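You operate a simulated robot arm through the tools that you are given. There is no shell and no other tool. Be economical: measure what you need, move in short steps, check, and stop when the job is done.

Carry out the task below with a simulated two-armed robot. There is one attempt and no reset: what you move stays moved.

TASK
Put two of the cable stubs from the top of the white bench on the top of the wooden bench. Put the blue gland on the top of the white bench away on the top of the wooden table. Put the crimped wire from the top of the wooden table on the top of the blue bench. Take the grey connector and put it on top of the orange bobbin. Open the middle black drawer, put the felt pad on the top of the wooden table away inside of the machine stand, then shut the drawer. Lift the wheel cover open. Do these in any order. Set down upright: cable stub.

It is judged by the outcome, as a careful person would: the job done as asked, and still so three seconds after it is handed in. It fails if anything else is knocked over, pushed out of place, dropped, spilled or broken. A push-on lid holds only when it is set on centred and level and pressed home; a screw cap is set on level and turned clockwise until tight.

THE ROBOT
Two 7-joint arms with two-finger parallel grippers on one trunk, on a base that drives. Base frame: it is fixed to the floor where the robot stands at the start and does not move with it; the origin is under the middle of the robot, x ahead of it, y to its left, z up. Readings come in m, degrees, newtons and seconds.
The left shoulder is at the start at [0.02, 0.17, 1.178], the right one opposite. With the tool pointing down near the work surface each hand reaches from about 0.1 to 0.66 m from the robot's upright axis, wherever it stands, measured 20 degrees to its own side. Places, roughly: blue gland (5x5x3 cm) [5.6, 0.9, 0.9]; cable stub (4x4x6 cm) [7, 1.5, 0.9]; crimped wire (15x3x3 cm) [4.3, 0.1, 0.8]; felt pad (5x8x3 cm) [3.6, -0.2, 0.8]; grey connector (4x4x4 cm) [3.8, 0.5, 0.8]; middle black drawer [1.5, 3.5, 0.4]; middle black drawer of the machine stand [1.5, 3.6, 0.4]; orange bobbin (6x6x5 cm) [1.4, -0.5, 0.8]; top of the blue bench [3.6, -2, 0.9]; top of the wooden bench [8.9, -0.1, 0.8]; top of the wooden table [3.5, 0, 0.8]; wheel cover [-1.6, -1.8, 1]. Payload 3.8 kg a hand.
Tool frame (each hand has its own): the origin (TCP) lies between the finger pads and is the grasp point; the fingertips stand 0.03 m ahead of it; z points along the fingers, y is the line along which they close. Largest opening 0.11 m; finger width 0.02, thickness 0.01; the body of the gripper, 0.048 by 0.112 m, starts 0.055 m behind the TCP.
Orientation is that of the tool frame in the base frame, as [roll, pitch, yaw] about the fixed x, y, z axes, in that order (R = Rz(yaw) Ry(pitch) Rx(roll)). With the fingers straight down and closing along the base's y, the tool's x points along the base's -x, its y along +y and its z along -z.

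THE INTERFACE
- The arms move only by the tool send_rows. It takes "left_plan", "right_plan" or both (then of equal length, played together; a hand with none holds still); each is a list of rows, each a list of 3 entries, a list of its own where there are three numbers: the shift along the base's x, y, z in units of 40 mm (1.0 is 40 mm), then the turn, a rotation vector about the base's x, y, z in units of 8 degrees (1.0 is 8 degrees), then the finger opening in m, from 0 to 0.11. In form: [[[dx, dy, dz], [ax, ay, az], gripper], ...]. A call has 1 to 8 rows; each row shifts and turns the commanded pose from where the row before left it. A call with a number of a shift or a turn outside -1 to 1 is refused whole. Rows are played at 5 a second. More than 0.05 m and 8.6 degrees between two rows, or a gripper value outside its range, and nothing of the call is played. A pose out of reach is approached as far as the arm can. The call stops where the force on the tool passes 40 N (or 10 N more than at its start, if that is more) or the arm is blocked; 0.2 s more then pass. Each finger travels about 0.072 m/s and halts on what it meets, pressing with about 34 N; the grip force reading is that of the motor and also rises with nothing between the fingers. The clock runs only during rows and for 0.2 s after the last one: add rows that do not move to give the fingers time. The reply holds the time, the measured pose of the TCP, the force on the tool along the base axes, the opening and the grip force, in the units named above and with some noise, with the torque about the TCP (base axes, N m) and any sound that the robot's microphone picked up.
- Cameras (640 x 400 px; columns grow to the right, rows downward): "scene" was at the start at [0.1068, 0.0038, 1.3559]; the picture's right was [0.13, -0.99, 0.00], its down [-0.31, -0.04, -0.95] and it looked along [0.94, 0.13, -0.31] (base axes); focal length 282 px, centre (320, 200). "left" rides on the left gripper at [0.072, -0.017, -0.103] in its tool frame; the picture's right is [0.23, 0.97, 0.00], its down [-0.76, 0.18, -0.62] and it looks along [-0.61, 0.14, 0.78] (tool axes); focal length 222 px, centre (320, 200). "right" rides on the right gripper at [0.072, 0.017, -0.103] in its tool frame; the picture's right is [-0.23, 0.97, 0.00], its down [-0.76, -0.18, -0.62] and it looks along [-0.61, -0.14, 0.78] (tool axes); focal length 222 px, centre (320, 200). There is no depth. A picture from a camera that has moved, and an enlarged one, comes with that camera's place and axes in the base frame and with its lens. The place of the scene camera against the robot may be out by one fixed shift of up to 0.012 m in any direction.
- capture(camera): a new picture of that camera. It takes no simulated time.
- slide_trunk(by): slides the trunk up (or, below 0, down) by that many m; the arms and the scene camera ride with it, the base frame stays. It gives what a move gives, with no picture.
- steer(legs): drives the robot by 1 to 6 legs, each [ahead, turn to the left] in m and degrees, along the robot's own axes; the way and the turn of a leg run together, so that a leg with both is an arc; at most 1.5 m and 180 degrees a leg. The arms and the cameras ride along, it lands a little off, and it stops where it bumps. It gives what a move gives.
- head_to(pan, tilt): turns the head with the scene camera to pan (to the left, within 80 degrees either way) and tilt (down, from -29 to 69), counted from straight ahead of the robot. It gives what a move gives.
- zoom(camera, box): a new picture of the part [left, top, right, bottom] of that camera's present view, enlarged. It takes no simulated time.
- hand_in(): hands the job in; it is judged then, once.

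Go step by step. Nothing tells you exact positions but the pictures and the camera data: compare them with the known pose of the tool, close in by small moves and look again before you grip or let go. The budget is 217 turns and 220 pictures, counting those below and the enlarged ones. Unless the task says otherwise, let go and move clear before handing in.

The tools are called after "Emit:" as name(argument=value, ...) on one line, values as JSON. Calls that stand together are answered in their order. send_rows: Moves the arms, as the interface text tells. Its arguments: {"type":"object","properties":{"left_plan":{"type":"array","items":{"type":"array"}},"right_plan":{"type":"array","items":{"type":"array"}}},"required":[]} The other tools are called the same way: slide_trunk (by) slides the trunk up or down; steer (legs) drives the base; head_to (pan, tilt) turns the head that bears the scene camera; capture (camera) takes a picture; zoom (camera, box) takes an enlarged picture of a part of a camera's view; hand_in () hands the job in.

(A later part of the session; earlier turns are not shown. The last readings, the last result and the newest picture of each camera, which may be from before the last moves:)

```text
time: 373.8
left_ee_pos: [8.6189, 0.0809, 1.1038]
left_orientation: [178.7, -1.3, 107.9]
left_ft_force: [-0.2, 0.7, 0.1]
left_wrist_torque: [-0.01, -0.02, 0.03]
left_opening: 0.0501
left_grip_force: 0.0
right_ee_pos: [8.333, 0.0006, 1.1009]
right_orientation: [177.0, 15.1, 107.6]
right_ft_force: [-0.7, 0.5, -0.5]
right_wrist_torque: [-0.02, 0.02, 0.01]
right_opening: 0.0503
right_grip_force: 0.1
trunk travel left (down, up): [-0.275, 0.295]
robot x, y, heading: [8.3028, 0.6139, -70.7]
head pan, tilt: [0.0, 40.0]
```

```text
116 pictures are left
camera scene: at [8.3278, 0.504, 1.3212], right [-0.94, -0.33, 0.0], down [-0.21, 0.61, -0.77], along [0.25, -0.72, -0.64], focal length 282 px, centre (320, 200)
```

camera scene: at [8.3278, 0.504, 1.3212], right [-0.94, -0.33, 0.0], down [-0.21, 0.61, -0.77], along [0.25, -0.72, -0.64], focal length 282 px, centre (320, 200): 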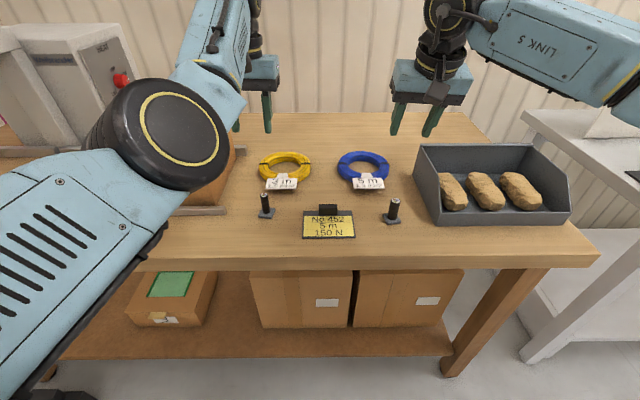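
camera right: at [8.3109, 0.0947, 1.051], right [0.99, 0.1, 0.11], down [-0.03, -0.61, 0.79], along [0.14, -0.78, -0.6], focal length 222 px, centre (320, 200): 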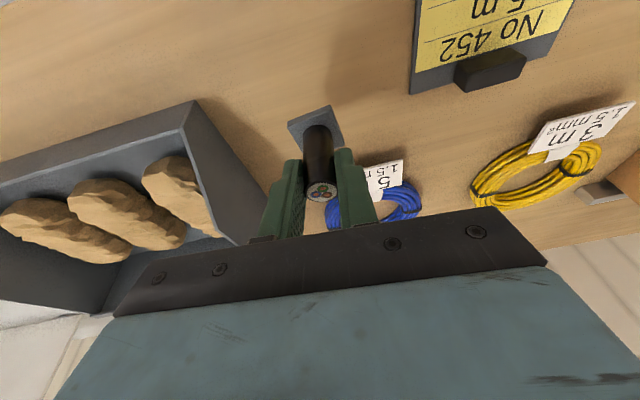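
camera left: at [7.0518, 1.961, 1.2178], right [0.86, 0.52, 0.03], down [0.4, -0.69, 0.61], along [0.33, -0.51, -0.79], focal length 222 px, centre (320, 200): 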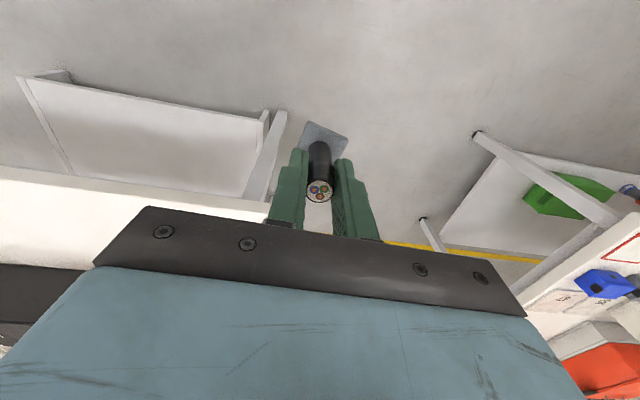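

Both stubs stand upright on the wooden bench. I level the right hand, turn west, and check the aisle.

Emit:
send_rows(right_plan=[[[-0.2, 0.6, 0.5], [0.94, 0.33, 0], 0.1], [[-0.2, 0.6, 0.5], [0.9, 0.32, 0], 0.1], [[-0.2, 0.6, 0.5], [0, 0, 0], 0.1]])

Emit:
steer(legs=[[-0.05, 0], [0, -90]])

Emit:
head_to(pan=0, tilt=22)

Emit:
capture(camera="scene")

```text
time: 374.6
left_ee_pos: [8.6197, 0.0819, 1.1037]
left_orientation: [178.8, -1.3, 108.0]
left_ft_force: [0.2, 1.1, 0.1]
left_wrist_torque: [-0.02, -0.04, -0.01]
left_opening: 0.0504
left_grip_force: 0.1
right_ee_pos: [8.3052, 0.0731, 1.16]
right_orientation: [177.6, -0.6, 107.5]
right_ft_force: [-0.1, 0.7, 0.7]
right_wrist_torque: [-0.01, -0.01, 0.03]
right_opening: 0.0999
right_grip_force: 0.1
trunk travel left (down, up): [-0.275, 0.295]
robot x, y, heading: [8.3018, 0.6127, -71.0]
head pan, tilt: [0.0, 40.0]
```

```text
time: 379.3
left_ee_pos: [7.749, 0.3439, 1.1024]
left_orientation: [178.6, -1.2, 17.3]
left_ft_force: [-1.1, 0.9, 0.6]
left_wrist_torque: [0.02, 0.01, 0.01]
left_opening: 0.0501
left_grip_force: 0.2
right_ee_pos: [7.7422, 0.6572, 1.1588]
right_orientation: [177.6, -0.6, 16.8]
right_ft_force: [0.2, -0.6, 1.1]
right_wrist_torque: [0.01, 0.01, 0.0]
right_opening: 0.1
right_grip_force: 0.0
trunk travel left (down, up): [-0.275, 0.295]
robot x, y, heading: [8.286, 0.6593, -161.5]
head pan, tilt: [0.0, 40.0]
```

```text
time: 380.1
left_ee_pos: [7.7491, 0.344, 1.1018]
left_orientation: [178.8, -1.2, 17.4]
left_ft_force: [0.3, -0.4, -0.7]
left_wrist_torque: [-0.01, -0.03, 0.01]
left_opening: 0.0503
left_grip_force: 0.0
right_ee_pos: [7.7431, 0.6573, 1.1593]
right_orientation: [177.5, -0.6, 16.9]
right_ft_force: [-0.3, -0.7, -0.3]
right_wrist_torque: [0.0, 0.01, 0.01]
right_opening: 0.0997
right_grip_force: 0.0
trunk travel left (down, up): [-0.275, 0.295]
robot x, y, heading: [8.282, 0.6597, -161.6]
head pan, tilt: [0.0, 22.0]
```

```text
115 pictures are left
camera scene: at [8.1685, 0.6144, 1.3492], right [-0.32, 0.95, 0.0], down [0.36, 0.12, -0.93], along [-0.88, -0.29, -0.38], focal length 282 px, centre (320, 200)
```

scene: 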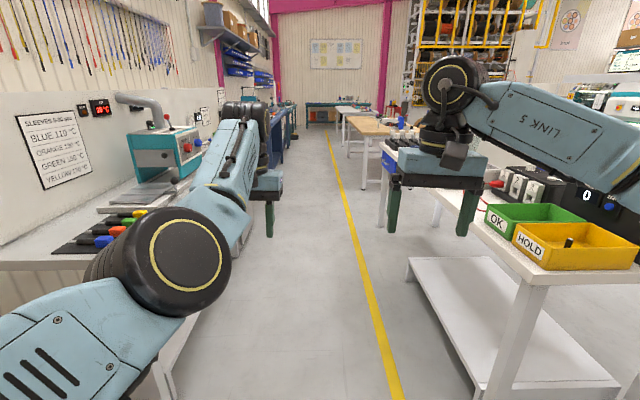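

Aisle is clear but I'm close to the left bench. I shift right and drive west, then up between the white bench and wooden table.

Emit:
steer(legs=[[0, -10], [1.0, 0], [0, 10], [1.5, 0], [0.79, 0], [0, -90]])

Emit:
capture(camera="scene")

```text
time: 401.4
left_ee_pos: [4.8005, 0.2962, 1.102]
left_orientation: [178.7, -1.3, -71.7]
left_ft_force: [-0.7, 0.5, -0.9]
left_wrist_torque: [0.03, 0.01, -0.03]
left_opening: 0.05
left_grip_force: 0.0
right_ee_pos: [5.1134, 0.3081, 1.1595]
right_orientation: [177.6, -0.6, -72.2]
right_ft_force: [0.0, 0.3, 0.1]
right_wrist_torque: [-0.02, -0.03, 0.04]
right_opening: 0.0998
right_grip_force: 0.0
trunk travel left (down, up): [-0.275, 0.295]
robot x, y, heading: [5.1215, -0.2329, 109.4]
head pan, tilt: [0.0, 22.0]
```

```text
114 pictures are left
camera scene: at [5.0793, -0.1337, 1.3493], right [0.94, 0.33, 0.0], down [0.12, -0.35, -0.93], along [-0.31, 0.87, -0.37], focal length 282 px, centre (320, 200)
```

scene: 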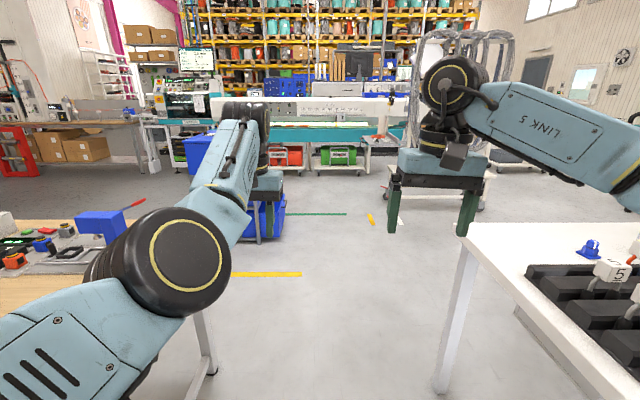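

The gland is at about (5.63, 0.88) on the bench's west end. I go forward, turn east and approach it with the right hand.

Emit:
steer(legs=[[1.02, 0], [0, -90], [0.2, 0]])

Emit:
head_to(pan=0, tilt=42)

Emit:
capture(camera="scene")

```text
time: 411.7
left_ee_pos: [5.5097, 1.1074, 1.1018]
left_orientation: [178.7, -1.5, -162.3]
left_ft_force: [-0.2, -0.1, -0.6]
left_wrist_torque: [0.02, 0.01, -0.01]
left_opening: 0.0502
left_grip_force: 0.1
right_ee_pos: [5.5185, 0.7935, 1.1588]
right_orientation: [177.5, -0.6, -162.6]
right_ft_force: [0.4, 0.0, -0.1]
right_wrist_torque: [0.0, 0.02, 0.02]
right_opening: 0.0996
right_grip_force: 0.1
trunk travel left (down, up): [-0.275, 0.295]
robot x, y, heading: [4.9758, 0.7901, 18.8]
head pan, tilt: [0.0, 22.0]
```

```text
time: 412.5
left_ee_pos: [5.5084, 1.1072, 1.1029]
left_orientation: [178.7, -1.3, -162.3]
left_ft_force: [0.5, -0.3, -0.1]
left_wrist_torque: [-0.01, -0.03, -0.03]
left_opening: 0.0501
left_grip_force: 0.1
right_ee_pos: [5.5161, 0.7935, 1.1595]
right_orientation: [177.5, -0.5, -162.6]
right_ft_force: [-0.1, 0.2, -1.1]
right_wrist_torque: [0.01, 0.01, 0.02]
right_opening: 0.1
right_grip_force: 0.1
trunk travel left (down, up): [-0.275, 0.295]
robot x, y, heading: [4.9801, 0.7883, 18.9]
head pan, tilt: [0.0, 42.0]
```

```text
113 pictures are left
camera scene: at [5.0692, 0.814, 1.3182], right [0.32, -0.95, 0.0], down [-0.63, -0.22, -0.74], along [0.7, 0.24, -0.67], focal length 282 px, centre (320, 200)
```

scene: 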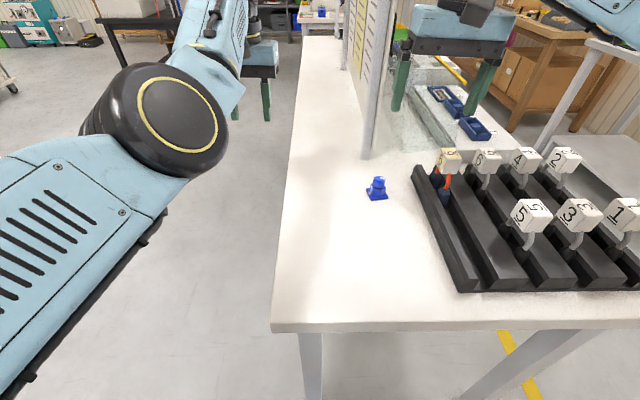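

The gland is 0.62 m ahead at about (5.61, 0.85), within the right hand's reach. I move above it.

Emit:
send_rows(right_plan=[[[0.78, 0.49, -0.6], [0, 0, 0], 0.08], [[0.78, 0.49, -0.6], [0, 0, 0], 0.08], [[0.78, 0.49, -0.6], [0, 0, 0], 0.08], [[0, 0, -1], [0, 0, 0], 0.08], [[0, 0, -1], [0, 0, 0], 0.08]])

Emit:
capture(camera="right")

Emit:
zoom(camera="scene", box=[300, 120, 460, 220])

```text
time: 413.7
left_ee_pos: [5.51, 1.1081, 1.1021]
left_orientation: [178.8, -1.2, -162.3]
left_ft_force: [0.8, 0.2, -0.7]
left_wrist_torque: [-0.02, 0.0, 0.0]
left_opening: 0.05
left_grip_force: 0.0
right_ee_pos: [5.6098, 0.8533, 1.0074]
right_orientation: [177.7, -0.4, -162.5]
right_ft_force: [0.6, 0.1, -0.4]
right_wrist_torque: [-0.01, -0.02, -0.02]
right_opening: 0.0801
right_grip_force: 0.1
trunk travel left (down, up): [-0.275, 0.295]
robot x, y, heading: [4.9788, 0.788, 18.7]
head pan, tilt: [0.0, 42.0]
```

```text
112 pictures are left
camera right: at [5.5372, 0.8451, 1.1112], right [-0.07, 1.0, 0.04], down [0.79, 0.04, 0.61], along [0.6, 0.08, -0.79], focal length 222 px, centre (320, 200)
```

right: 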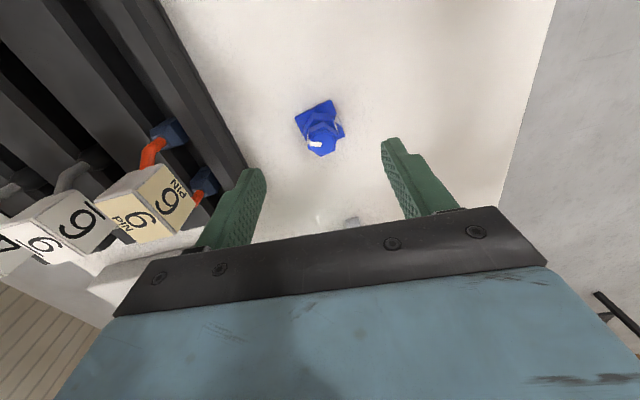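

```text
4.00 times, centred on (380, 170) of scene
camera zoom: at [5.0694, 0.8147, 1.3181], right [0.32, -0.95, 0.0], down [-0.63, -0.22, -0.74], along [0.7, 0.24, -0.67], focal length 1129 px, centre (80, 320)
```

zoom: 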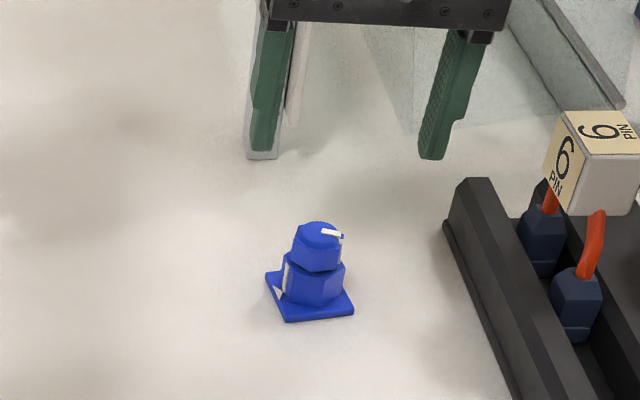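

Centred within a few millimetres. I descend and grip the gland's hex body.

Emit:
send_rows(right_plan=[[[0.02, 0.12, -0.9], [0, 0, 0], 0.08], [[0, 0, -0.9], [0, 0, 0], 0.08], [[0, 0, -0.75], [0, 0, 0], 0.08], [[0, 0, 0], [0, 0, 0], 0.0], [[0, 0, 0], [0, 0, 0], 0.0], [[0, 0, 0], [0, 0, 0], 0.0], [[0, 0, 0], [0, 0, 0], 0.0], [[0, 0, 0], [0, 0, 0], 0.0]])

Emit:
capture(camera="right")

Emit:
zoom(camera="scene", box=[300, 120, 460, 220])

```text
time: 415.5
left_ee_pos: [5.5079, 1.1069, 1.1023]
left_orientation: [178.7, -1.3, -162.3]
left_ft_force: [-0.2, -0.3, 0.2]
left_wrist_torque: [-0.02, -0.01, -0.04]
left_opening: 0.05
left_grip_force: 0.1
right_ee_pos: [5.6114, 0.8579, 0.9061]
right_orientation: [177.5, -0.5, -162.5]
right_ft_force: [1.1, 0.2, 0.3]
right_wrist_torque: [-0.08, 0.0, 0.02]
right_opening: 0.0328
right_grip_force: 33.8
trunk travel left (down, up): [-0.275, 0.295]
robot x, y, heading: [4.9773, 0.7865, 18.8]
head pan, tilt: [0.0, 42.0]
```

```text
110 pictures are left
camera right: at [5.5387, 0.8491, 1.0096], right [-0.07, 1.0, 0.04], down [0.79, 0.03, 0.61], along [0.6, 0.08, -0.79], focal length 222 px, centre (320, 200)
```

right: 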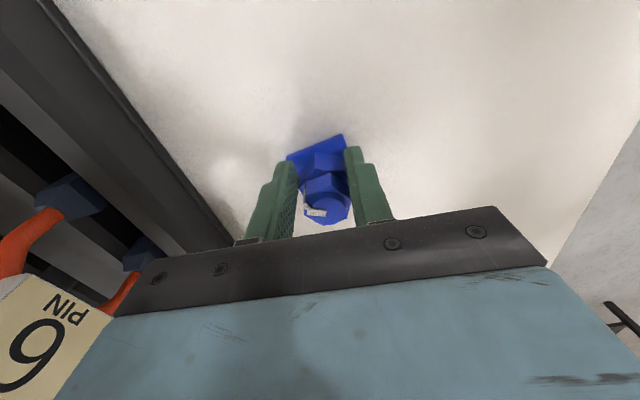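

```text
4.00 times, centred on (380, 170) of scene
camera zoom: at [5.0691, 0.8139, 1.3182], right [0.32, -0.95, 0.0], down [-0.63, -0.22, -0.74], along [0.7, 0.24, -0.67], focal length 1129 px, centre (80, 320)
```

zoom: 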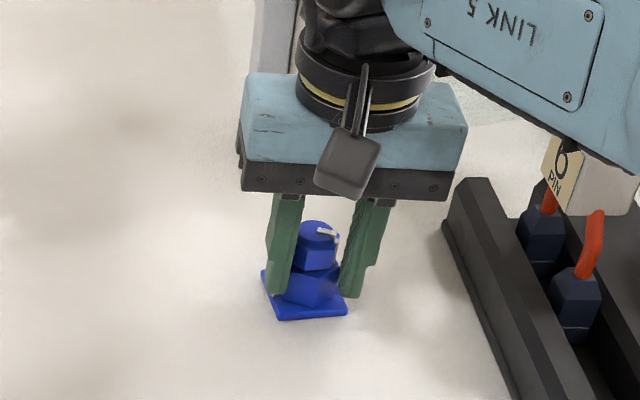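

The gland is held (0.033 m). I lift it, back off and turn to the wooden table's east end.

Emit:
send_rows(right_plan=[[[0, 0, 1], [0, 0, 0], 0.0], [[0, 0, 1], [0, 0, 0], 0.0], [[0, 0, 1], [0, 0, 0], 0.0], [[0, 0, 1], [0, 0, 0], 0.0], [[0, 0, 1], [0, 0, 0], 0.0], [[0, 0, 1], [0, 0, 0], 0.0]])

Emit:
capture(camera="right")

```text
time: 416.9
left_ee_pos: [5.5089, 1.1065, 1.1026]
left_orientation: [178.7, -1.2, -162.4]
left_ft_force: [0.3, 0.1, -0.1]
left_wrist_torque: [0.02, 0.01, 0.0]
left_opening: 0.0502
left_grip_force: 0.1
right_ee_pos: [5.6049, 0.8568, 1.1353]
right_orientation: [177.5, -0.7, -162.6]
right_ft_force: [0.6, -0.1, -1.2]
right_wrist_torque: [0.02, 0.05, 0.01]
right_opening: 0.0324
right_grip_force: 33.8
right hand out of reach, approached as far as the arm can: row 6
trunk travel left (down, up): [-0.275, 0.295]
robot x, y, heading: [4.9757, 0.7856, 18.9]
head pan, tilt: [0.0, 42.0]
```

```text
108 pictures are left
camera right: at [5.5328, 0.8476, 1.2386], right [-0.07, 1.0, 0.04], down [0.79, 0.03, 0.61], along [0.6, 0.08, -0.79], focal length 222 px, centre (320, 200)
```

right: 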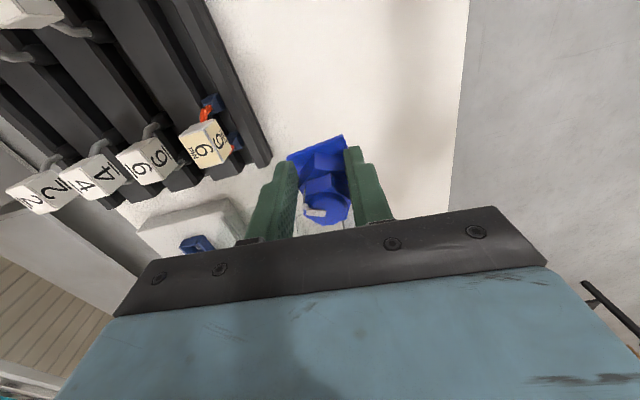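

Emit:
steer(legs=[[-0.2, 0], [0, -90], [0.53, 0], [0, -90], [0.05, 0]])

Emit:
capture(camera="scene")

```text
time: 429.4
left_ee_pos: [4.376, -0.1102, 1.1011]
left_orientation: [178.7, -1.4, 17.4]
left_ft_force: [-0.5, 0.0, -0.6]
left_wrist_torque: [0.0, -0.05, -0.01]
left_opening: 0.0501
left_grip_force: 0.1
right_ee_pos: [4.2814, 0.1398, 1.133]
right_orientation: [177.5, -0.7, 17.2]
right_ft_force: [0.4, 0.2, -1.2]
right_wrist_torque: [0.03, -0.02, -0.04]
right_opening: 0.0323
right_grip_force: 33.9
trunk travel left (down, up): [-0.275, 0.295]
robot x, y, heading: [4.9104, 0.21, -161.0]
head pan, tilt: [0.0, 42.0]
```

```text
107 pictures are left
camera scene: at [4.8037, 0.1631, 1.318], right [-0.32, 0.95, 0.0], down [0.63, 0.21, -0.74], along [-0.7, -0.24, -0.67], focal length 282 px, centre (320, 200)
```

scene: 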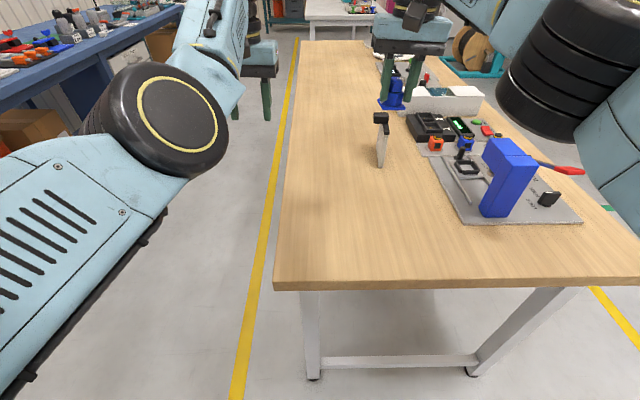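

The spot below the right hand is free wood. I lower the gland there.

Emit:
send_rows(right_plan=[[[0.2, 0, -1], [0, 0, 0], 0.0], [[0, 0, -1], [0, 0, 0], 0.0], [[0, 0, -1], [0, 0, 0], 0.0], [[0, 0, -1], [0, 0, 0], 0.0], [[0, 0, -1], [0, 0, 0], 0.0], [[0, 0, -1], [0, 0, 0], 0.0], [[0, 0, -0.5], [0, 0, 0], 0.0]])

Emit:
zoom(camera="scene", box=[300, 140, 460, 240])

```text
time: 431.0
left_ee_pos: [4.3777, -0.1102, 1.1032]
left_orientation: [178.7, -1.3, 17.4]
left_ft_force: [-0.2, 0.5, -0.1]
left_wrist_torque: [0.01, 0.01, 0.01]
left_opening: 0.0502
left_grip_force: 0.1
right_ee_pos: [4.2905, 0.1407, 0.8732]
right_orientation: [177.6, -0.6, 17.3]
right_ft_force: [-1.0, -0.3, -1.2]
right_wrist_torque: [-0.01, -0.02, -0.02]
right_opening: 0.0322
right_grip_force: 34.3
trunk travel left (down, up): [-0.275, 0.295]
robot x, y, heading: [4.9139, 0.2032, -161.4]
head pan, tilt: [0.0, 42.0]
```

```text
4.00 times, centred on (380, 190) of scene
camera zoom: at [4.8052, 0.1636, 1.3182], right [-0.32, 0.95, 0.0], down [0.63, 0.21, -0.74], along [-0.7, -0.24, -0.67], focal length 1129 px, centre (80, 240)
```

zoom: 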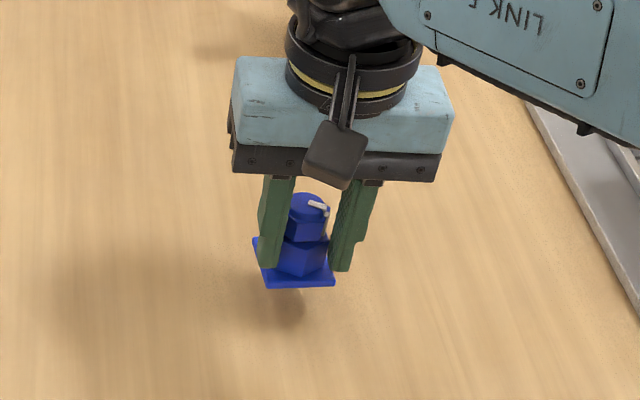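

Emit:
send_rows(right_plan=[[[0, 0, -0.3], [0, 0, 0], 0.0], [[0, 0, -0.2], [0, 0, 0], 0.0], [[0, 0, -0.1], [0, 0, 0], 0.0], [[0, 0, -0.1], [0, 0, 0], 0.0], [[0, 0, -0.1], [0, 0, 0], 0.0]])

Emit:
zoom(camera="scene", box=[300, 150, 460, 250])

```text
time: 432.2
left_ee_pos: [4.3793, -0.1116, 1.1041]
left_orientation: [178.8, -1.2, 17.5]
left_ft_force: [0.1, -0.5, 0.5]
left_wrist_torque: [-0.01, -0.01, 0.01]
left_opening: 0.0501
left_grip_force: 0.1
right_ee_pos: [4.2897, 0.1401, 0.8469]
right_orientation: [177.4, -0.2, 17.2]
right_ft_force: [1.2, 2.3, 20.5]
right_wrist_torque: [0.58, 0.12, -0.02]
right_opening: 0.0321
right_grip_force: 33.9
trunk travel left (down, up): [-0.275, 0.295]
robot x, y, heading: [4.9123, 0.205, -161.2]
head pan, tilt: [0.0, 42.0]
```

```text
4.00 times, centred on (380, 200) of scene
camera zoom: at [4.8073, 0.1642, 1.3186], right [-0.32, 0.95, 0.0], down [0.63, 0.21, -0.74], along [-0.71, -0.24, -0.67], focal length 1129 px, centre (80, 200)
```

zoom: 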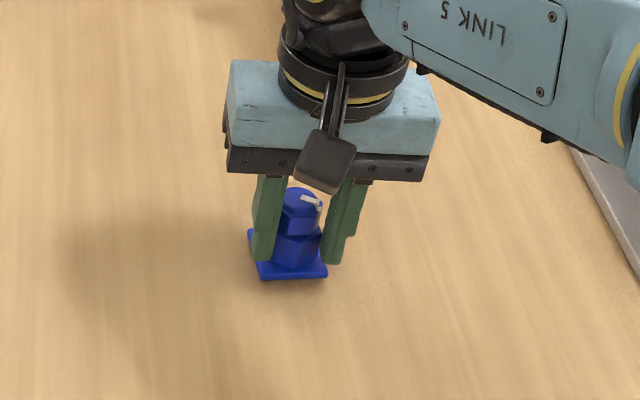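

It's on the table. I release and lift away.

Emit:
send_rows(right_plan=[[[0, 0, 0.05], [0, 0, 0], 0.0], [[0, 0, 0], [0, 0, 0], 0.07], [[0, 0, 0], [0, 0, 0], 0.07], [[0, 0, 0], [0, 0, 0], 0.07], [[0, 0, 0.9], [0, 0, 0], 0.07], [[0, 0, 1], [0, 0, 0], 0.07], [[0, 0, 1], [0, 0, 0], 0.07], [[0, 0, 1], [0, 0, 0], 0.07]])

Emit:
zoom(camera="scene", box=[300, 80, 620, 280])

```text
time: 434.0
left_ee_pos: [4.3776, -0.1102, 1.1024]
left_orientation: [178.7, -1.3, 17.5]
left_ft_force: [-0.4, 0.0, 0.2]
left_wrist_torque: [0.0, -0.02, -0.01]
left_opening: 0.0499
left_grip_force: 0.1
right_ee_pos: [4.2908, 0.1398, 0.9997]
right_orientation: [177.5, -0.5, 17.2]
right_ft_force: [0.2, 0.1, -0.5]
right_wrist_torque: [0.0, 0.02, 0.0]
right_opening: 0.0701
right_grip_force: 0.1
trunk travel left (down, up): [-0.275, 0.295]
robot x, y, heading: [4.914, 0.2048, -161.3]
head pan, tilt: [0.0, 42.0]
```

```text
2.00 times, centred on (460, 180) of scene
camera zoom: at [4.8058, 0.1637, 1.3182], right [-0.32, 0.95, 0.0], down [0.63, 0.21, -0.74], along [-0.7, -0.24, -0.67], focal length 564 px, centre (40, 240)
```

zoom: 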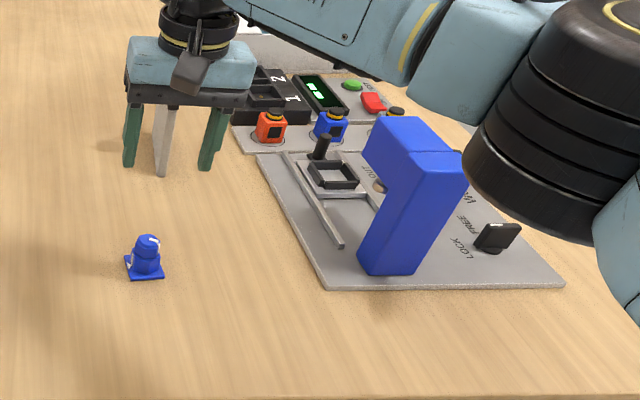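

The gland stands on the wooden table. The grey connector is on the grey plate near (3.79, 0.47), by the north edge; I raise the hand and drive round to the north side.

Emit:
send_rows(right_plan=[[[0.3, 0.1, 1], [0, 0, 0], 0.09], [[0.3, 0.1, 1], [0, 0, 0], 0.09], [[0.6, 0.2, 0.8], [0, 0, 0], 0.09], [[0.8, 0.3, 0.6], [0, 0, 0], 0.09]])

Emit:
steer(legs=[[0, -90], [1.2, 0], [0, 90], [0.84, 0], [0, 90]])

Emit:
head_to(pan=0, tilt=45)

Emit:
capture(camera="scene")

```text
time: 435.0
left_ee_pos: [4.3776, -0.1105, 1.1015]
left_orientation: [178.7, -1.3, 17.4]
left_ft_force: [-0.3, 0.2, 0.1]
left_wrist_torque: [0.04, 0.04, 0.01]
left_opening: 0.0503
left_grip_force: 0.1
right_ee_pos: [4.3721, 0.1683, 1.1353]
right_orientation: [177.4, -0.5, 17.1]
right_ft_force: [1.3, -0.1, -0.3]
right_wrist_torque: [0.02, -0.04, 0.0]
right_opening: 0.0901
right_grip_force: 0.1
trunk travel left (down, up): [-0.275, 0.295]
robot x, y, heading: [4.9087, 0.2086, -161.2]
head pan, tilt: [0.0, 42.0]
```

```text
time: 456.7
left_ee_pos: [4.0704, 0.5372, 1.1024]
left_orientation: [178.7, -1.2, 109.3]
left_ft_force: [0.5, -1.0, 0.7]
left_wrist_torque: [-0.02, -0.05, 0.0]
left_opening: 0.0502
left_grip_force: 0.1
right_ee_pos: [3.7925, 0.5207, 1.1344]
right_orientation: [177.6, -0.6, 109.0]
right_ft_force: [-0.1, 0.4, -0.5]
right_wrist_torque: [0.02, 0.0, 0.0]
right_opening: 0.0899
right_grip_force: 0.1
trunk travel left (down, up): [-0.275, 0.295]
robot x, y, heading: [3.7346, 1.0605, -69.4]
head pan, tilt: [0.0, 42.0]
```

```text
time: 457.3
left_ee_pos: [4.0709, 0.5369, 1.1028]
left_orientation: [178.7, -1.3, 109.4]
left_ft_force: [-0.5, 0.1, -0.3]
left_wrist_torque: [0.0, 0.0, 0.0]
left_opening: 0.0503
left_grip_force: 0.0
right_ee_pos: [3.7924, 0.5205, 1.135]
right_orientation: [177.5, -0.5, 109.2]
right_ft_force: [0.3, -0.3, -0.2]
right_wrist_torque: [-0.01, 0.01, 0.0]
right_opening: 0.0899
right_grip_force: 0.1
trunk travel left (down, up): [-0.275, 0.295]
robot x, y, heading: [3.7357, 1.0584, -69.4]
head pan, tilt: [0.0, 45.0]
```

```text
103 pictures are left
camera scene: at [3.7652, 0.9549, 1.3139], right [-0.94, -0.35, 0.0], down [-0.25, 0.66, -0.71], along [0.25, -0.66, -0.71], focal length 282 px, centre (320, 200)
```

scene: 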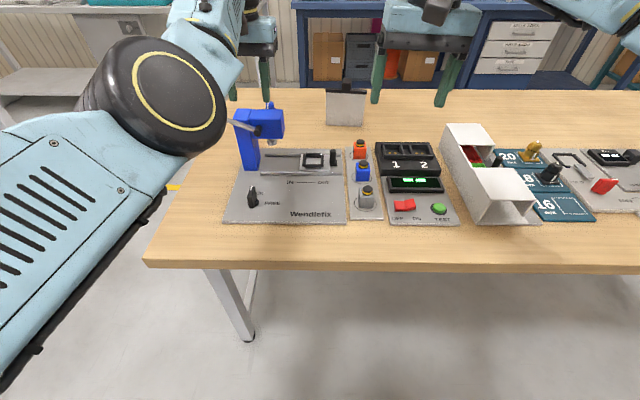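

Emit:
zoom(camera="scene", box=[330, 130, 410, 230])

Emit:
send_rows(right_plan=[[[0.48, -0.82, -0.6], [0, 0, 0], 0.08], [[0.48, -0.82, -0.6], [0, 0, 0], 0.08], [[0, 0, -1], [0, 0, 0], 0.08], [[0, 0, -1], [0, 0, 0], 0.08], [[0, 0, -0.5], [0, 0, 0], 0.08]])

Emit:
capture(camera="right")

```text
4.00 times, centred on (370, 180) of scene
camera zoom: at [3.7652, 0.9549, 1.3139], right [-0.94, -0.35, 0.0], down [-0.25, 0.66, -0.71], along [0.25, -0.66, -0.71], focal length 1129 px, centre (120, 280)
```

zoom: 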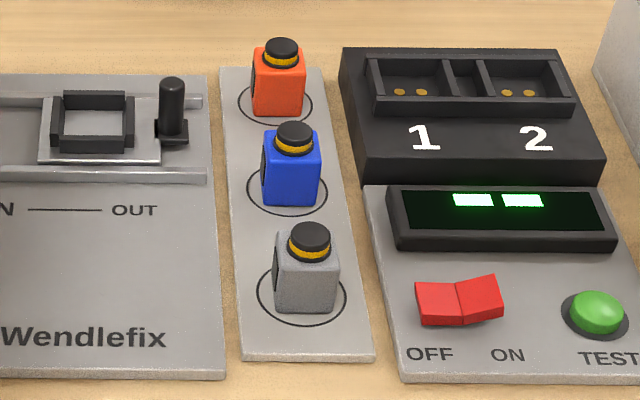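

```text
time: 458.5
left_ee_pos: [4.0703, 0.5377, 1.1009]
left_orientation: [178.7, -1.3, 109.4]
left_ft_force: [-0.6, -0.1, 0.9]
left_wrist_torque: [0.01, -0.03, 0.0]
left_opening: 0.05
left_grip_force: 0.0
right_ee_pos: [3.8308, 0.4558, 0.9872]
right_orientation: [177.5, -0.6, 109.1]
right_ft_force: [-0.5, -0.6, 0.0]
right_wrist_torque: [0.01, -0.03, 0.05]
right_opening: 0.0802
right_grip_force: 0.2
trunk travel left (down, up): [-0.275, 0.295]
robot x, y, heading: [3.7374, 1.0607, -69.3]
head pan, tilt: [0.0, 45.0]
```

```text
101 pictures are left
camera right: at [3.8183, 0.5274, 1.0904], right [0.99, 0.1, 0.04], down [0.06, -0.79, 0.61], along [0.09, -0.6, -0.79], focal length 222 px, centre (320, 200)
```

right: 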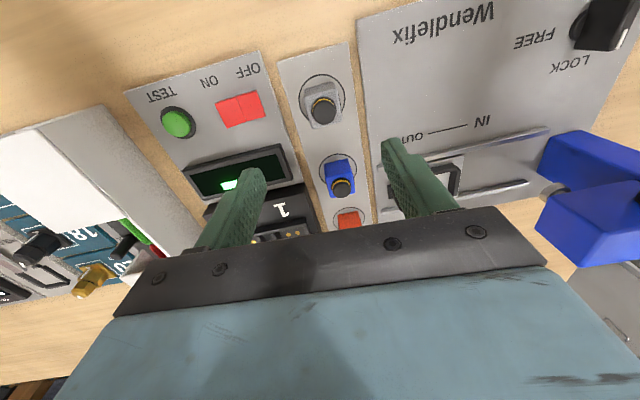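

The grey connector is at (3.837, 0.463). I centre, narrow the opening, descend and grip its body.

Emit:
send_rows(right_plan=[[[0.15, 0.17, -0.8], [0, 0, 0], 0.06], [[0, 0, -0.9], [0, 0, 0], 0.06], [[0, 0, -0.9], [0, 0, 0], 0.06]])

Emit:
capture(camera="right")

Emit:
zoom(camera="scene", box=[310, 140, 430, 230])

```text
time: 459.3
left_ee_pos: [4.0707, 0.5364, 1.1014]
left_orientation: [178.7, -1.3, 109.5]
left_ft_force: [0.3, 0.0, 0.1]
left_wrist_torque: [-0.02, 0.01, -0.03]
left_opening: 0.0501
left_grip_force: 0.0
right_ee_pos: [3.8371, 0.4605, 0.8844]
right_orientation: [177.5, -0.5, 109.1]
right_ft_force: [-0.4, 0.1, 0.3]
right_wrist_torque: [0.01, -0.01, 0.01]
right_opening: 0.0596
right_grip_force: 0.0
trunk travel left (down, up): [-0.275, 0.295]
robot x, y, heading: [3.7369, 1.0579, -69.3]
head pan, tilt: [0.0, 45.0]
```

```text
100 pictures are left
camera right: at [3.825, 0.5345, 0.9871], right [0.99, 0.1, 0.04], down [0.06, -0.79, 0.61], along [0.09, -0.6, -0.79], focal length 222 px, centre (320, 200)
```

right: 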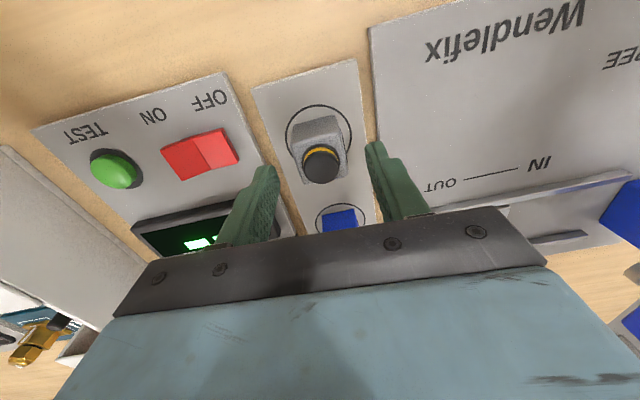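

```text
4.44 times, centred on (370, 185) of scene
camera zoom: at [3.7654, 0.9547, 1.3138], right [-0.94, -0.35, 0.0], down [-0.25, 0.66, -0.71], along [0.25, -0.66, -0.71], focal length 1254 px, centre (98, 267)
```

zoom: 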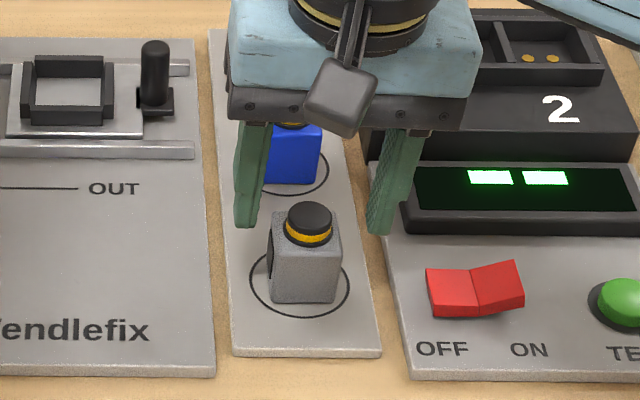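

Emit:
send_rows(right_plan=[[[0, 0.08, -0.5], [0, 0, 0], 0.06], [[0, 0, -0.4], [0, 0, 0], 0.06], [[0, 0, 0], [0, 0, 0], 0.01], [[0, 0, 0], [0, 0, 0], 0.01], [[0, 0, 0], [0, 0, 0], 0.01], [[0, 0, 0], [0, 0, 0], 0.01]])

Emit:
capture(camera="right")

Emit:
zoom(camera="scene", box=[310, 140, 430, 230])

```text
time: 460.7
left_ee_pos: [4.0697, 0.5379, 1.1016]
left_orientation: [178.8, -1.4, 109.4]
left_ft_force: [-0.4, 0.3, -0.5]
left_wrist_torque: [0.0, 0.01, 0.02]
left_opening: 0.0502
left_grip_force: 0.2
right_ee_pos: [3.8358, 0.4658, 0.8474]
right_orientation: [177.5, -0.6, 109.0]
right_ft_force: [-1.1, 0.1, -0.4]
right_wrist_torque: [0.0, -0.03, -0.03]
right_opening: 0.0355
right_grip_force: 33.6
trunk travel left (down, up): [-0.275, 0.295]
robot x, y, heading: [3.7356, 1.0573, -69.4]
head pan, tilt: [0.0, 45.0]
```

```text
98 pictures are left
camera right: at [3.8238, 0.5377, 0.9511], right [0.99, 0.1, 0.04], down [0.06, -0.79, 0.61], along [0.09, -0.6, -0.79], focal length 222 px, centre (320, 200)
```

right: 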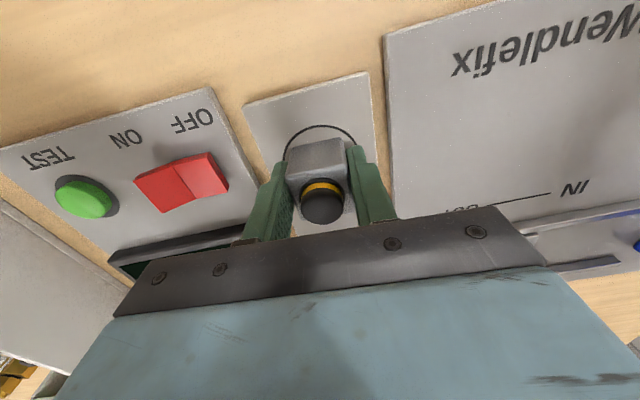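

```text
4.44 times, centred on (370, 185) of scene
camera zoom: at [3.7652, 0.9549, 1.3139], right [-0.94, -0.35, 0.0], down [-0.25, 0.66, -0.71], along [0.25, -0.66, -0.71], focal length 1254 px, centre (98, 267)
```

zoom: 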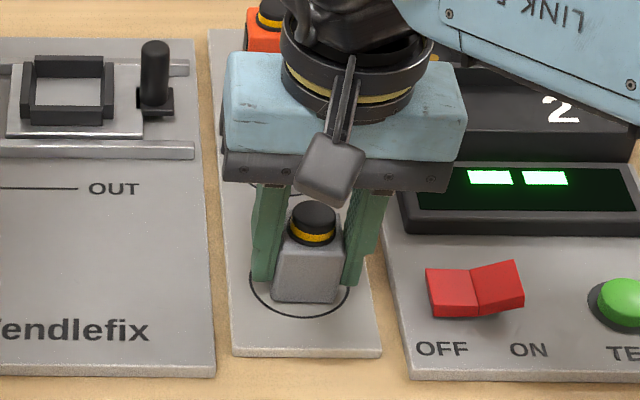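

The connector is held (0.0355 m). I lift it straight up and check.

Emit:
send_rows(right_plan=[[[0, 0, 0.8], [0, 0, 0], 0.01], [[0, 0, 1], [0, 0, 0], 0.01], [[0, 0, 1], [0, 0, 0], 0.01], [[0, 0, 1], [0, 0, 0], 0.01], [[0, 0, 1], [0, 0, 0], 0.01], [[-0.15, 0.5, 1], [0, 0, 0], 0.01], [[-0.15, 0.5, 0.9], [0, 0, 0], 0.01]])

Emit:
capture(camera="right")

```text
time: 462.3
left_ee_pos: [4.07, 0.5367, 1.1014]
left_orientation: [178.7, -1.3, 109.5]
left_ft_force: [-1.0, 0.1, 0.4]
left_wrist_torque: [-0.03, -0.03, 0.02]
left_opening: 0.05
left_grip_force: 0.2
right_ee_pos: [3.8245, 0.5052, 1.1184]
right_orientation: [177.5, -0.5, 109.0]
right_ft_force: [0.1, -1.0, -1.4]
right_wrist_torque: [0.02, -0.03, 0.01]
right_opening: 0.0353
right_grip_force: 33.2
trunk travel left (down, up): [-0.275, 0.295]
robot x, y, heading: [3.7329, 1.0591, -69.3]
head pan, tilt: [0.0, 45.0]
```

```text
96 pictures are left
camera right: at [3.8117, 0.5786, 1.2201], right [0.99, 0.1, 0.04], down [0.06, -0.79, 0.61], along [0.09, -0.6, -0.79], focal length 222 px, centre (320, 200)
```

right: 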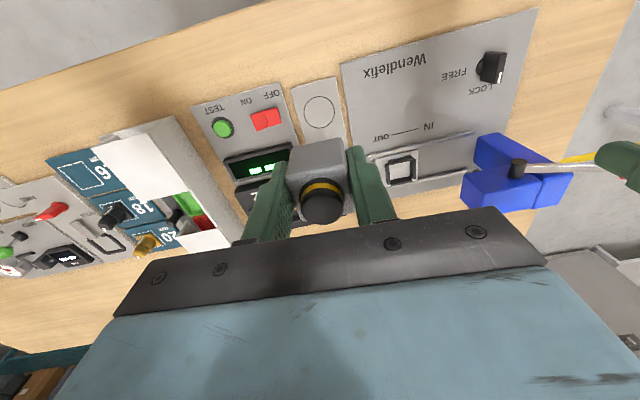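

Connector held well. I drive west along the table, then face south at the gap.

Emit:
steer(legs=[[-0.08, 0], [0, -90], [1.5, 0], [0.66, 0], [0, 90]])

Emit:
head_to(pan=-15, tilt=38)

Emit:
capture(camera="scene")

```text
time: 481.3
left_ee_pos: [2.0165, -0.1431, 1.1016]
left_orientation: [178.8, -1.4, 108.7]
left_ft_force: [0.2, -0.2, 0.3]
left_wrist_torque: [-0.01, -0.02, 0.03]
left_opening: 0.05
left_grip_force: 0.2
right_ee_pos: [1.7691, -0.1697, 1.1153]
right_orientation: [177.5, -0.7, 108.4]
right_ft_force: [0.3, 0.4, -0.5]
right_wrist_torque: [0.01, -0.03, -0.01]
right_opening: 0.0355
right_grip_force: 33.7
trunk travel left (down, up): [-0.275, 0.295]
robot x, y, heading: [1.6877, 0.3846, -70.0]
head pan, tilt: [0.0, 45.0]
```

```text
time: 482.0
left_ee_pos: [2.0168, -0.1409, 1.1018]
left_orientation: [178.6, -1.3, 108.8]
left_ft_force: [0.8, 0.1, -1.1]
left_wrist_torque: [0.0, -0.02, 0.0]
left_opening: 0.0499
left_grip_force: 0.1
right_ee_pos: [1.7689, -0.1695, 1.115]
right_orientation: [177.6, -0.7, 108.4]
right_ft_force: [0.7, 0.1, -1.1]
right_wrist_torque: [0.01, -0.01, 0.01]
right_opening: 0.0355
right_grip_force: 34.3
trunk travel left (down, up): [-0.275, 0.295]
robot x, y, heading: [1.6905, 0.3871, -69.8]
head pan, tilt: [-15.0, 38.0]
```

```text
95 pictures are left
camera scene: at [1.6959, 0.2707, 1.3241], right [-1.0, -0.09, 0.0], down [-0.05, 0.61, -0.79], along [0.07, -0.78, -0.62], focal length 282 px, centre (320, 200)
```

scene: 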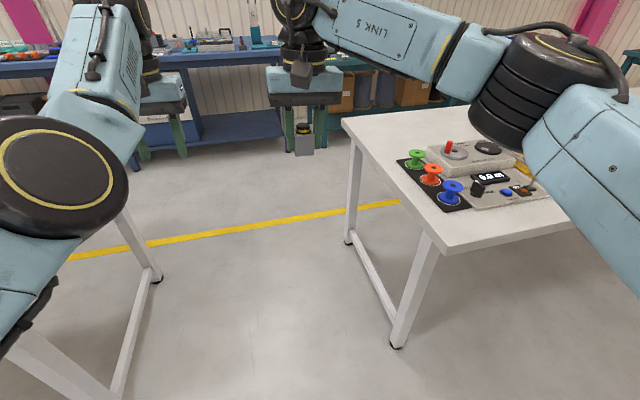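

The orange bobbin is at about (1.40, -0.53). I drive into the gap and turn to face the white table.

Emit:
steer(legs=[[0.9, 0], [0, -90]])

Emit:
head_to(pan=0, tilt=45)

Emit:
capture(camera="scene")

```text
time: 490.6
left_ee_pos: [1.4675, -0.7976, 1.102]
left_orientation: [178.8, -1.3, 19.1]
left_ft_force: [0.0, 0.6, 0.0]
left_wrist_torque: [-0.01, -0.01, 0.04]
left_opening: 0.0499
left_grip_force: 0.1
right_ee_pos: [1.4382, -0.5505, 1.1161]
right_orientation: [177.5, -0.6, 18.7]
right_ft_force: [0.4, 0.1, -0.1]
right_wrist_torque: [0.0, 0.0, -0.03]
right_opening: 0.0354
right_grip_force: 33.9
trunk travel left (down, up): [-0.275, 0.295]
robot x, y, heading: [1.9942, -0.4644, -159.7]
head pan, tilt: [-15.0, 38.0]
```

```text
time: 491.4
left_ee_pos: [1.4701, -0.7981, 1.1023]
left_orientation: [178.8, -1.2, 19.0]
left_ft_force: [-0.3, -0.3, -0.5]
left_wrist_torque: [-0.01, 0.04, 0.04]
left_opening: 0.0503
left_grip_force: 0.0
right_ee_pos: [1.4392, -0.5519, 1.1154]
right_orientation: [177.5, -0.5, 18.8]
right_ft_force: [0.3, -0.3, -1.5]
right_wrist_torque: [-0.02, 0.0, -0.01]
right_opening: 0.0353
right_grip_force: 34.7
trunk travel left (down, up): [-0.275, 0.295]
robot x, y, heading: [1.9945, -0.466, -159.7]
head pan, tilt: [0.0, 45.0]
```

```text
94 pictures are left
camera scene: at [1.8901, -0.5103, 1.3139], right [-0.35, 0.94, 0.0], down [0.66, 0.24, -0.71], along [-0.66, -0.24, -0.71], focal length 282 px, centre (320, 200)
```

scene: 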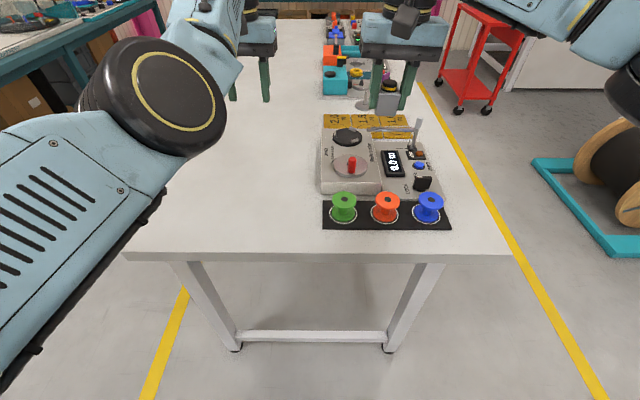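

Emit:
capture(camera="right")

Emit:
zoom(camera="scene", box=[320, 60, 460, 240])

```text
93 pictures are left
camera right: at [1.5098, -0.5395, 1.2193], right [0.1, -0.99, 0.04], down [-0.79, -0.05, 0.61], along [-0.6, -0.09, -0.79], focal length 222 px, centre (320, 200)
```

right: 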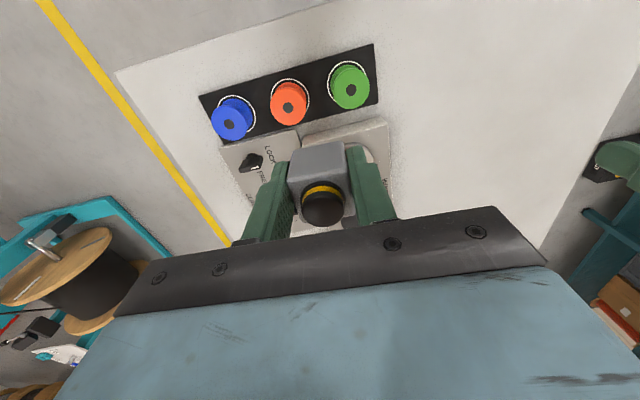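

```text
2.22 times, centred on (390, 150) of scene
camera zoom: at [1.8901, -0.5103, 1.3139], right [-0.35, 0.94, 0.0], down [0.66, 0.24, -0.71], along [-0.66, -0.24, -0.71], focal length 627 px, centre (164, 311)
```

zoom: 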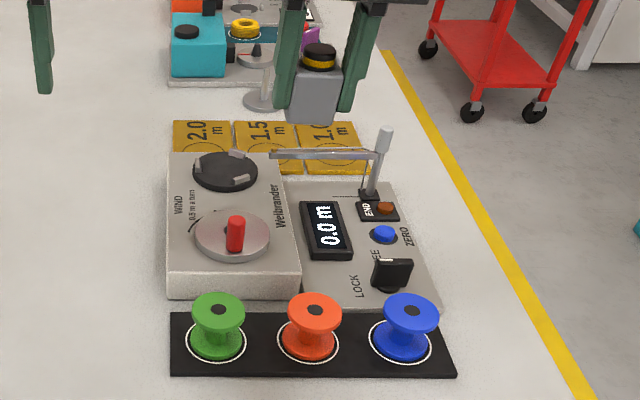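

The bobbin's top is at (1.410, -0.516, 0.855). I move the connector over it and lower to a few centimetres above.

Emit:
send_rows(right_plan=[[[-0.7, 0.9, 0], [0, 0, 0], 0.01], [[0, 0, -1], [0, 0, 0], 0.01], [[0, 0, -1], [0, 0, 0], 0.01], [[0, 0, -1], [0, 0, 0], 0.01], [[0, 0, -1], [0, 0, 0], 0.01], [[0, 0, -0.4], [0, 0, 0], 0.01]])

Emit:
capture(camera="right")

Emit:
zoom(camera="scene", box=[340, 150, 440, 230])

```text
time: 492.8
left_ee_pos: [1.4683, -0.7981, 1.1016]
left_orientation: [178.8, -1.3, 19.1]
left_ft_force: [-0.1, 0.0, 0.0]
left_wrist_torque: [0.0, -0.02, -0.03]
left_opening: 0.0502
left_grip_force: 0.2
right_ee_pos: [1.4097, -0.5157, 0.9397]
right_orientation: [177.4, -0.7, 18.6]
right_ft_force: [0.1, -0.1, -0.9]
right_wrist_torque: [-0.01, -0.02, -0.04]
right_opening: 0.0353
right_grip_force: 33.7
trunk travel left (down, up): [-0.275, 0.295]
robot x, y, heading: [1.9945, -0.4633, -159.5]
head pan, tilt: [0.0, 45.0]
```

```text
91 pictures are left
camera right: at [1.4817, -0.5039, 1.0426], right [0.1, -0.99, 0.04], down [-0.79, -0.05, 0.61], along [-0.6, -0.09, -0.79], focal length 222 px, centre (320, 200)
```

right: 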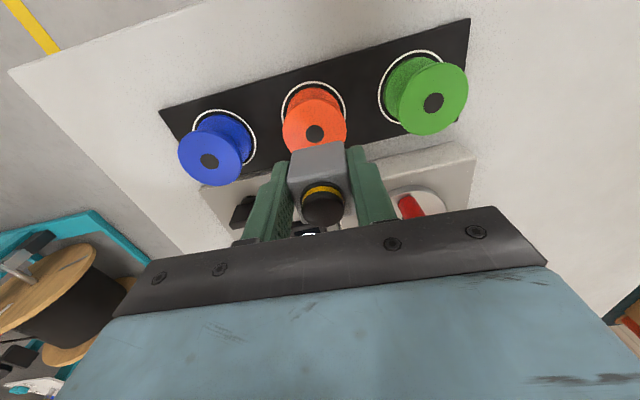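

```text
5.00 times, centred on (390, 190) of scene
camera zoom: at [1.8901, -0.5105, 1.3139], right [-0.35, 0.94, 0.0], down [0.66, 0.25, -0.71], along [-0.66, -0.24, -0.71], focal length 1411 px, centre (-30, 250)
```

zoom: 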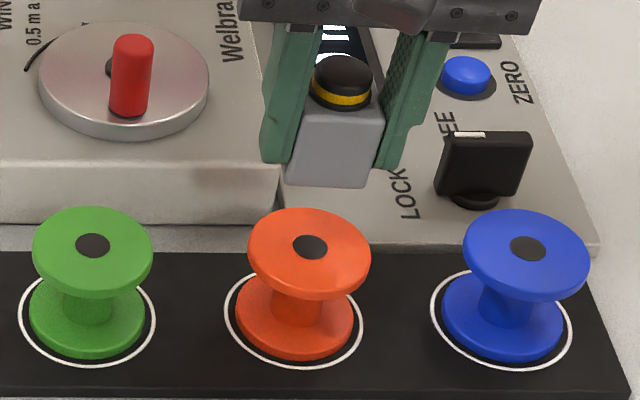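

Alignment agrees in both views. I lower slowly onto the bobbin.

Emit:
send_rows(right_plan=[[[0.02, 0.03, -0.5], [0, 0, 0], 0.01], [[0, 0, -0.4], [0, 0, 0], 0.01]])

Emit:
zoom(camera="scene", box=[340, 150, 440, 230])

```text
time: 493.4
left_ee_pos: [1.4684, -0.7983, 1.1021]
left_orientation: [178.9, -1.4, 19.2]
left_ft_force: [-0.7, 0.6, 0.7]
left_wrist_torque: [-0.02, -0.01, -0.01]
left_opening: 0.05
left_grip_force: 0.2
right_ee_pos: [1.4118, -0.5153, 0.9048]
right_orientation: [177.5, -0.6, 18.7]
right_ft_force: [-0.9, -0.1, -0.7]
right_wrist_torque: [0.01, -0.01, 0.01]
right_opening: 0.0353
right_grip_force: 34.2
trunk travel left (down, up): [-0.275, 0.295]
robot x, y, heading: [1.9969, -0.4643, -159.7]
head pan, tilt: [0.0, 45.0]
```

```text
5.00 times, centred on (390, 190) of scene
camera zoom: at [1.8901, -0.5105, 1.3138], right [-0.35, 0.94, 0.0], down [0.66, 0.25, -0.71], along [-0.66, -0.24, -0.71], focal length 1411 px, centre (-30, 250)
```

zoom: 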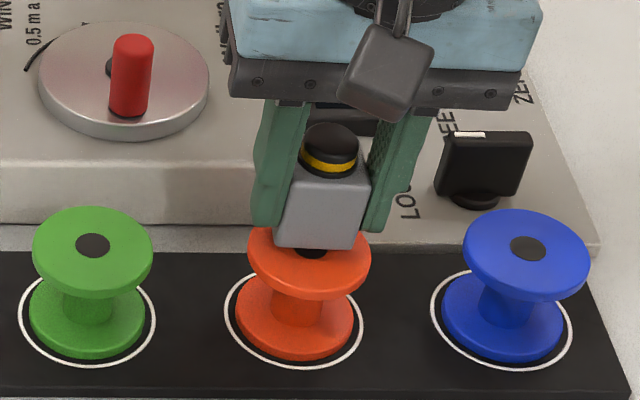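

Emit:
send_rows(right_plan=[[[0, 0, -0.1], [0, 0, 0], 0.01], [[0, 0, -0.1], [0, 0, 0], 0.01], [[0, 0, -0.08], [0, 0, 0], 0.01]])

Emit:
zoom(camera="scene", box=[340, 150, 440, 230])

```text
time: 494.1
left_ee_pos: [1.469, -0.7967, 1.1021]
left_orientation: [178.8, -1.3, 19.1]
left_ft_force: [-0.3, 0.1, 0.3]
left_wrist_torque: [-0.02, -0.01, 0.02]
left_opening: 0.05
left_grip_force: 0.0
right_ee_pos: [1.4125, -0.5152, 0.8945]
right_orientation: [177.5, -0.3, 18.7]
right_ft_force: [0.5, 2.1, 15.1]
right_wrist_torque: [0.34, 0.12, -0.04]
right_opening: 0.0352
right_grip_force: 34.1
trunk travel left (down, up): [-0.275, 0.295]
robot x, y, heading: [1.9897, -0.4638, -159.8]
head pan, tilt: [0.0, 45.0]
```

```text
5.00 times, centred on (390, 190) of scene
camera zoom: at [1.8915, -0.51, 1.3142], right [-0.35, 0.94, 0.0], down [0.66, 0.24, -0.71], along [-0.66, -0.25, -0.71], focal length 1411 px, centre (-30, 250)
```

zoom: 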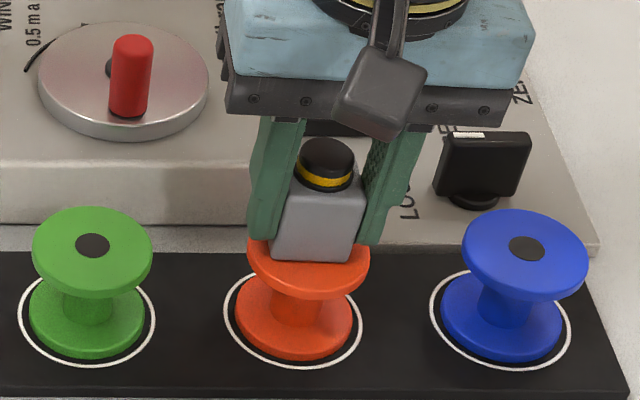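

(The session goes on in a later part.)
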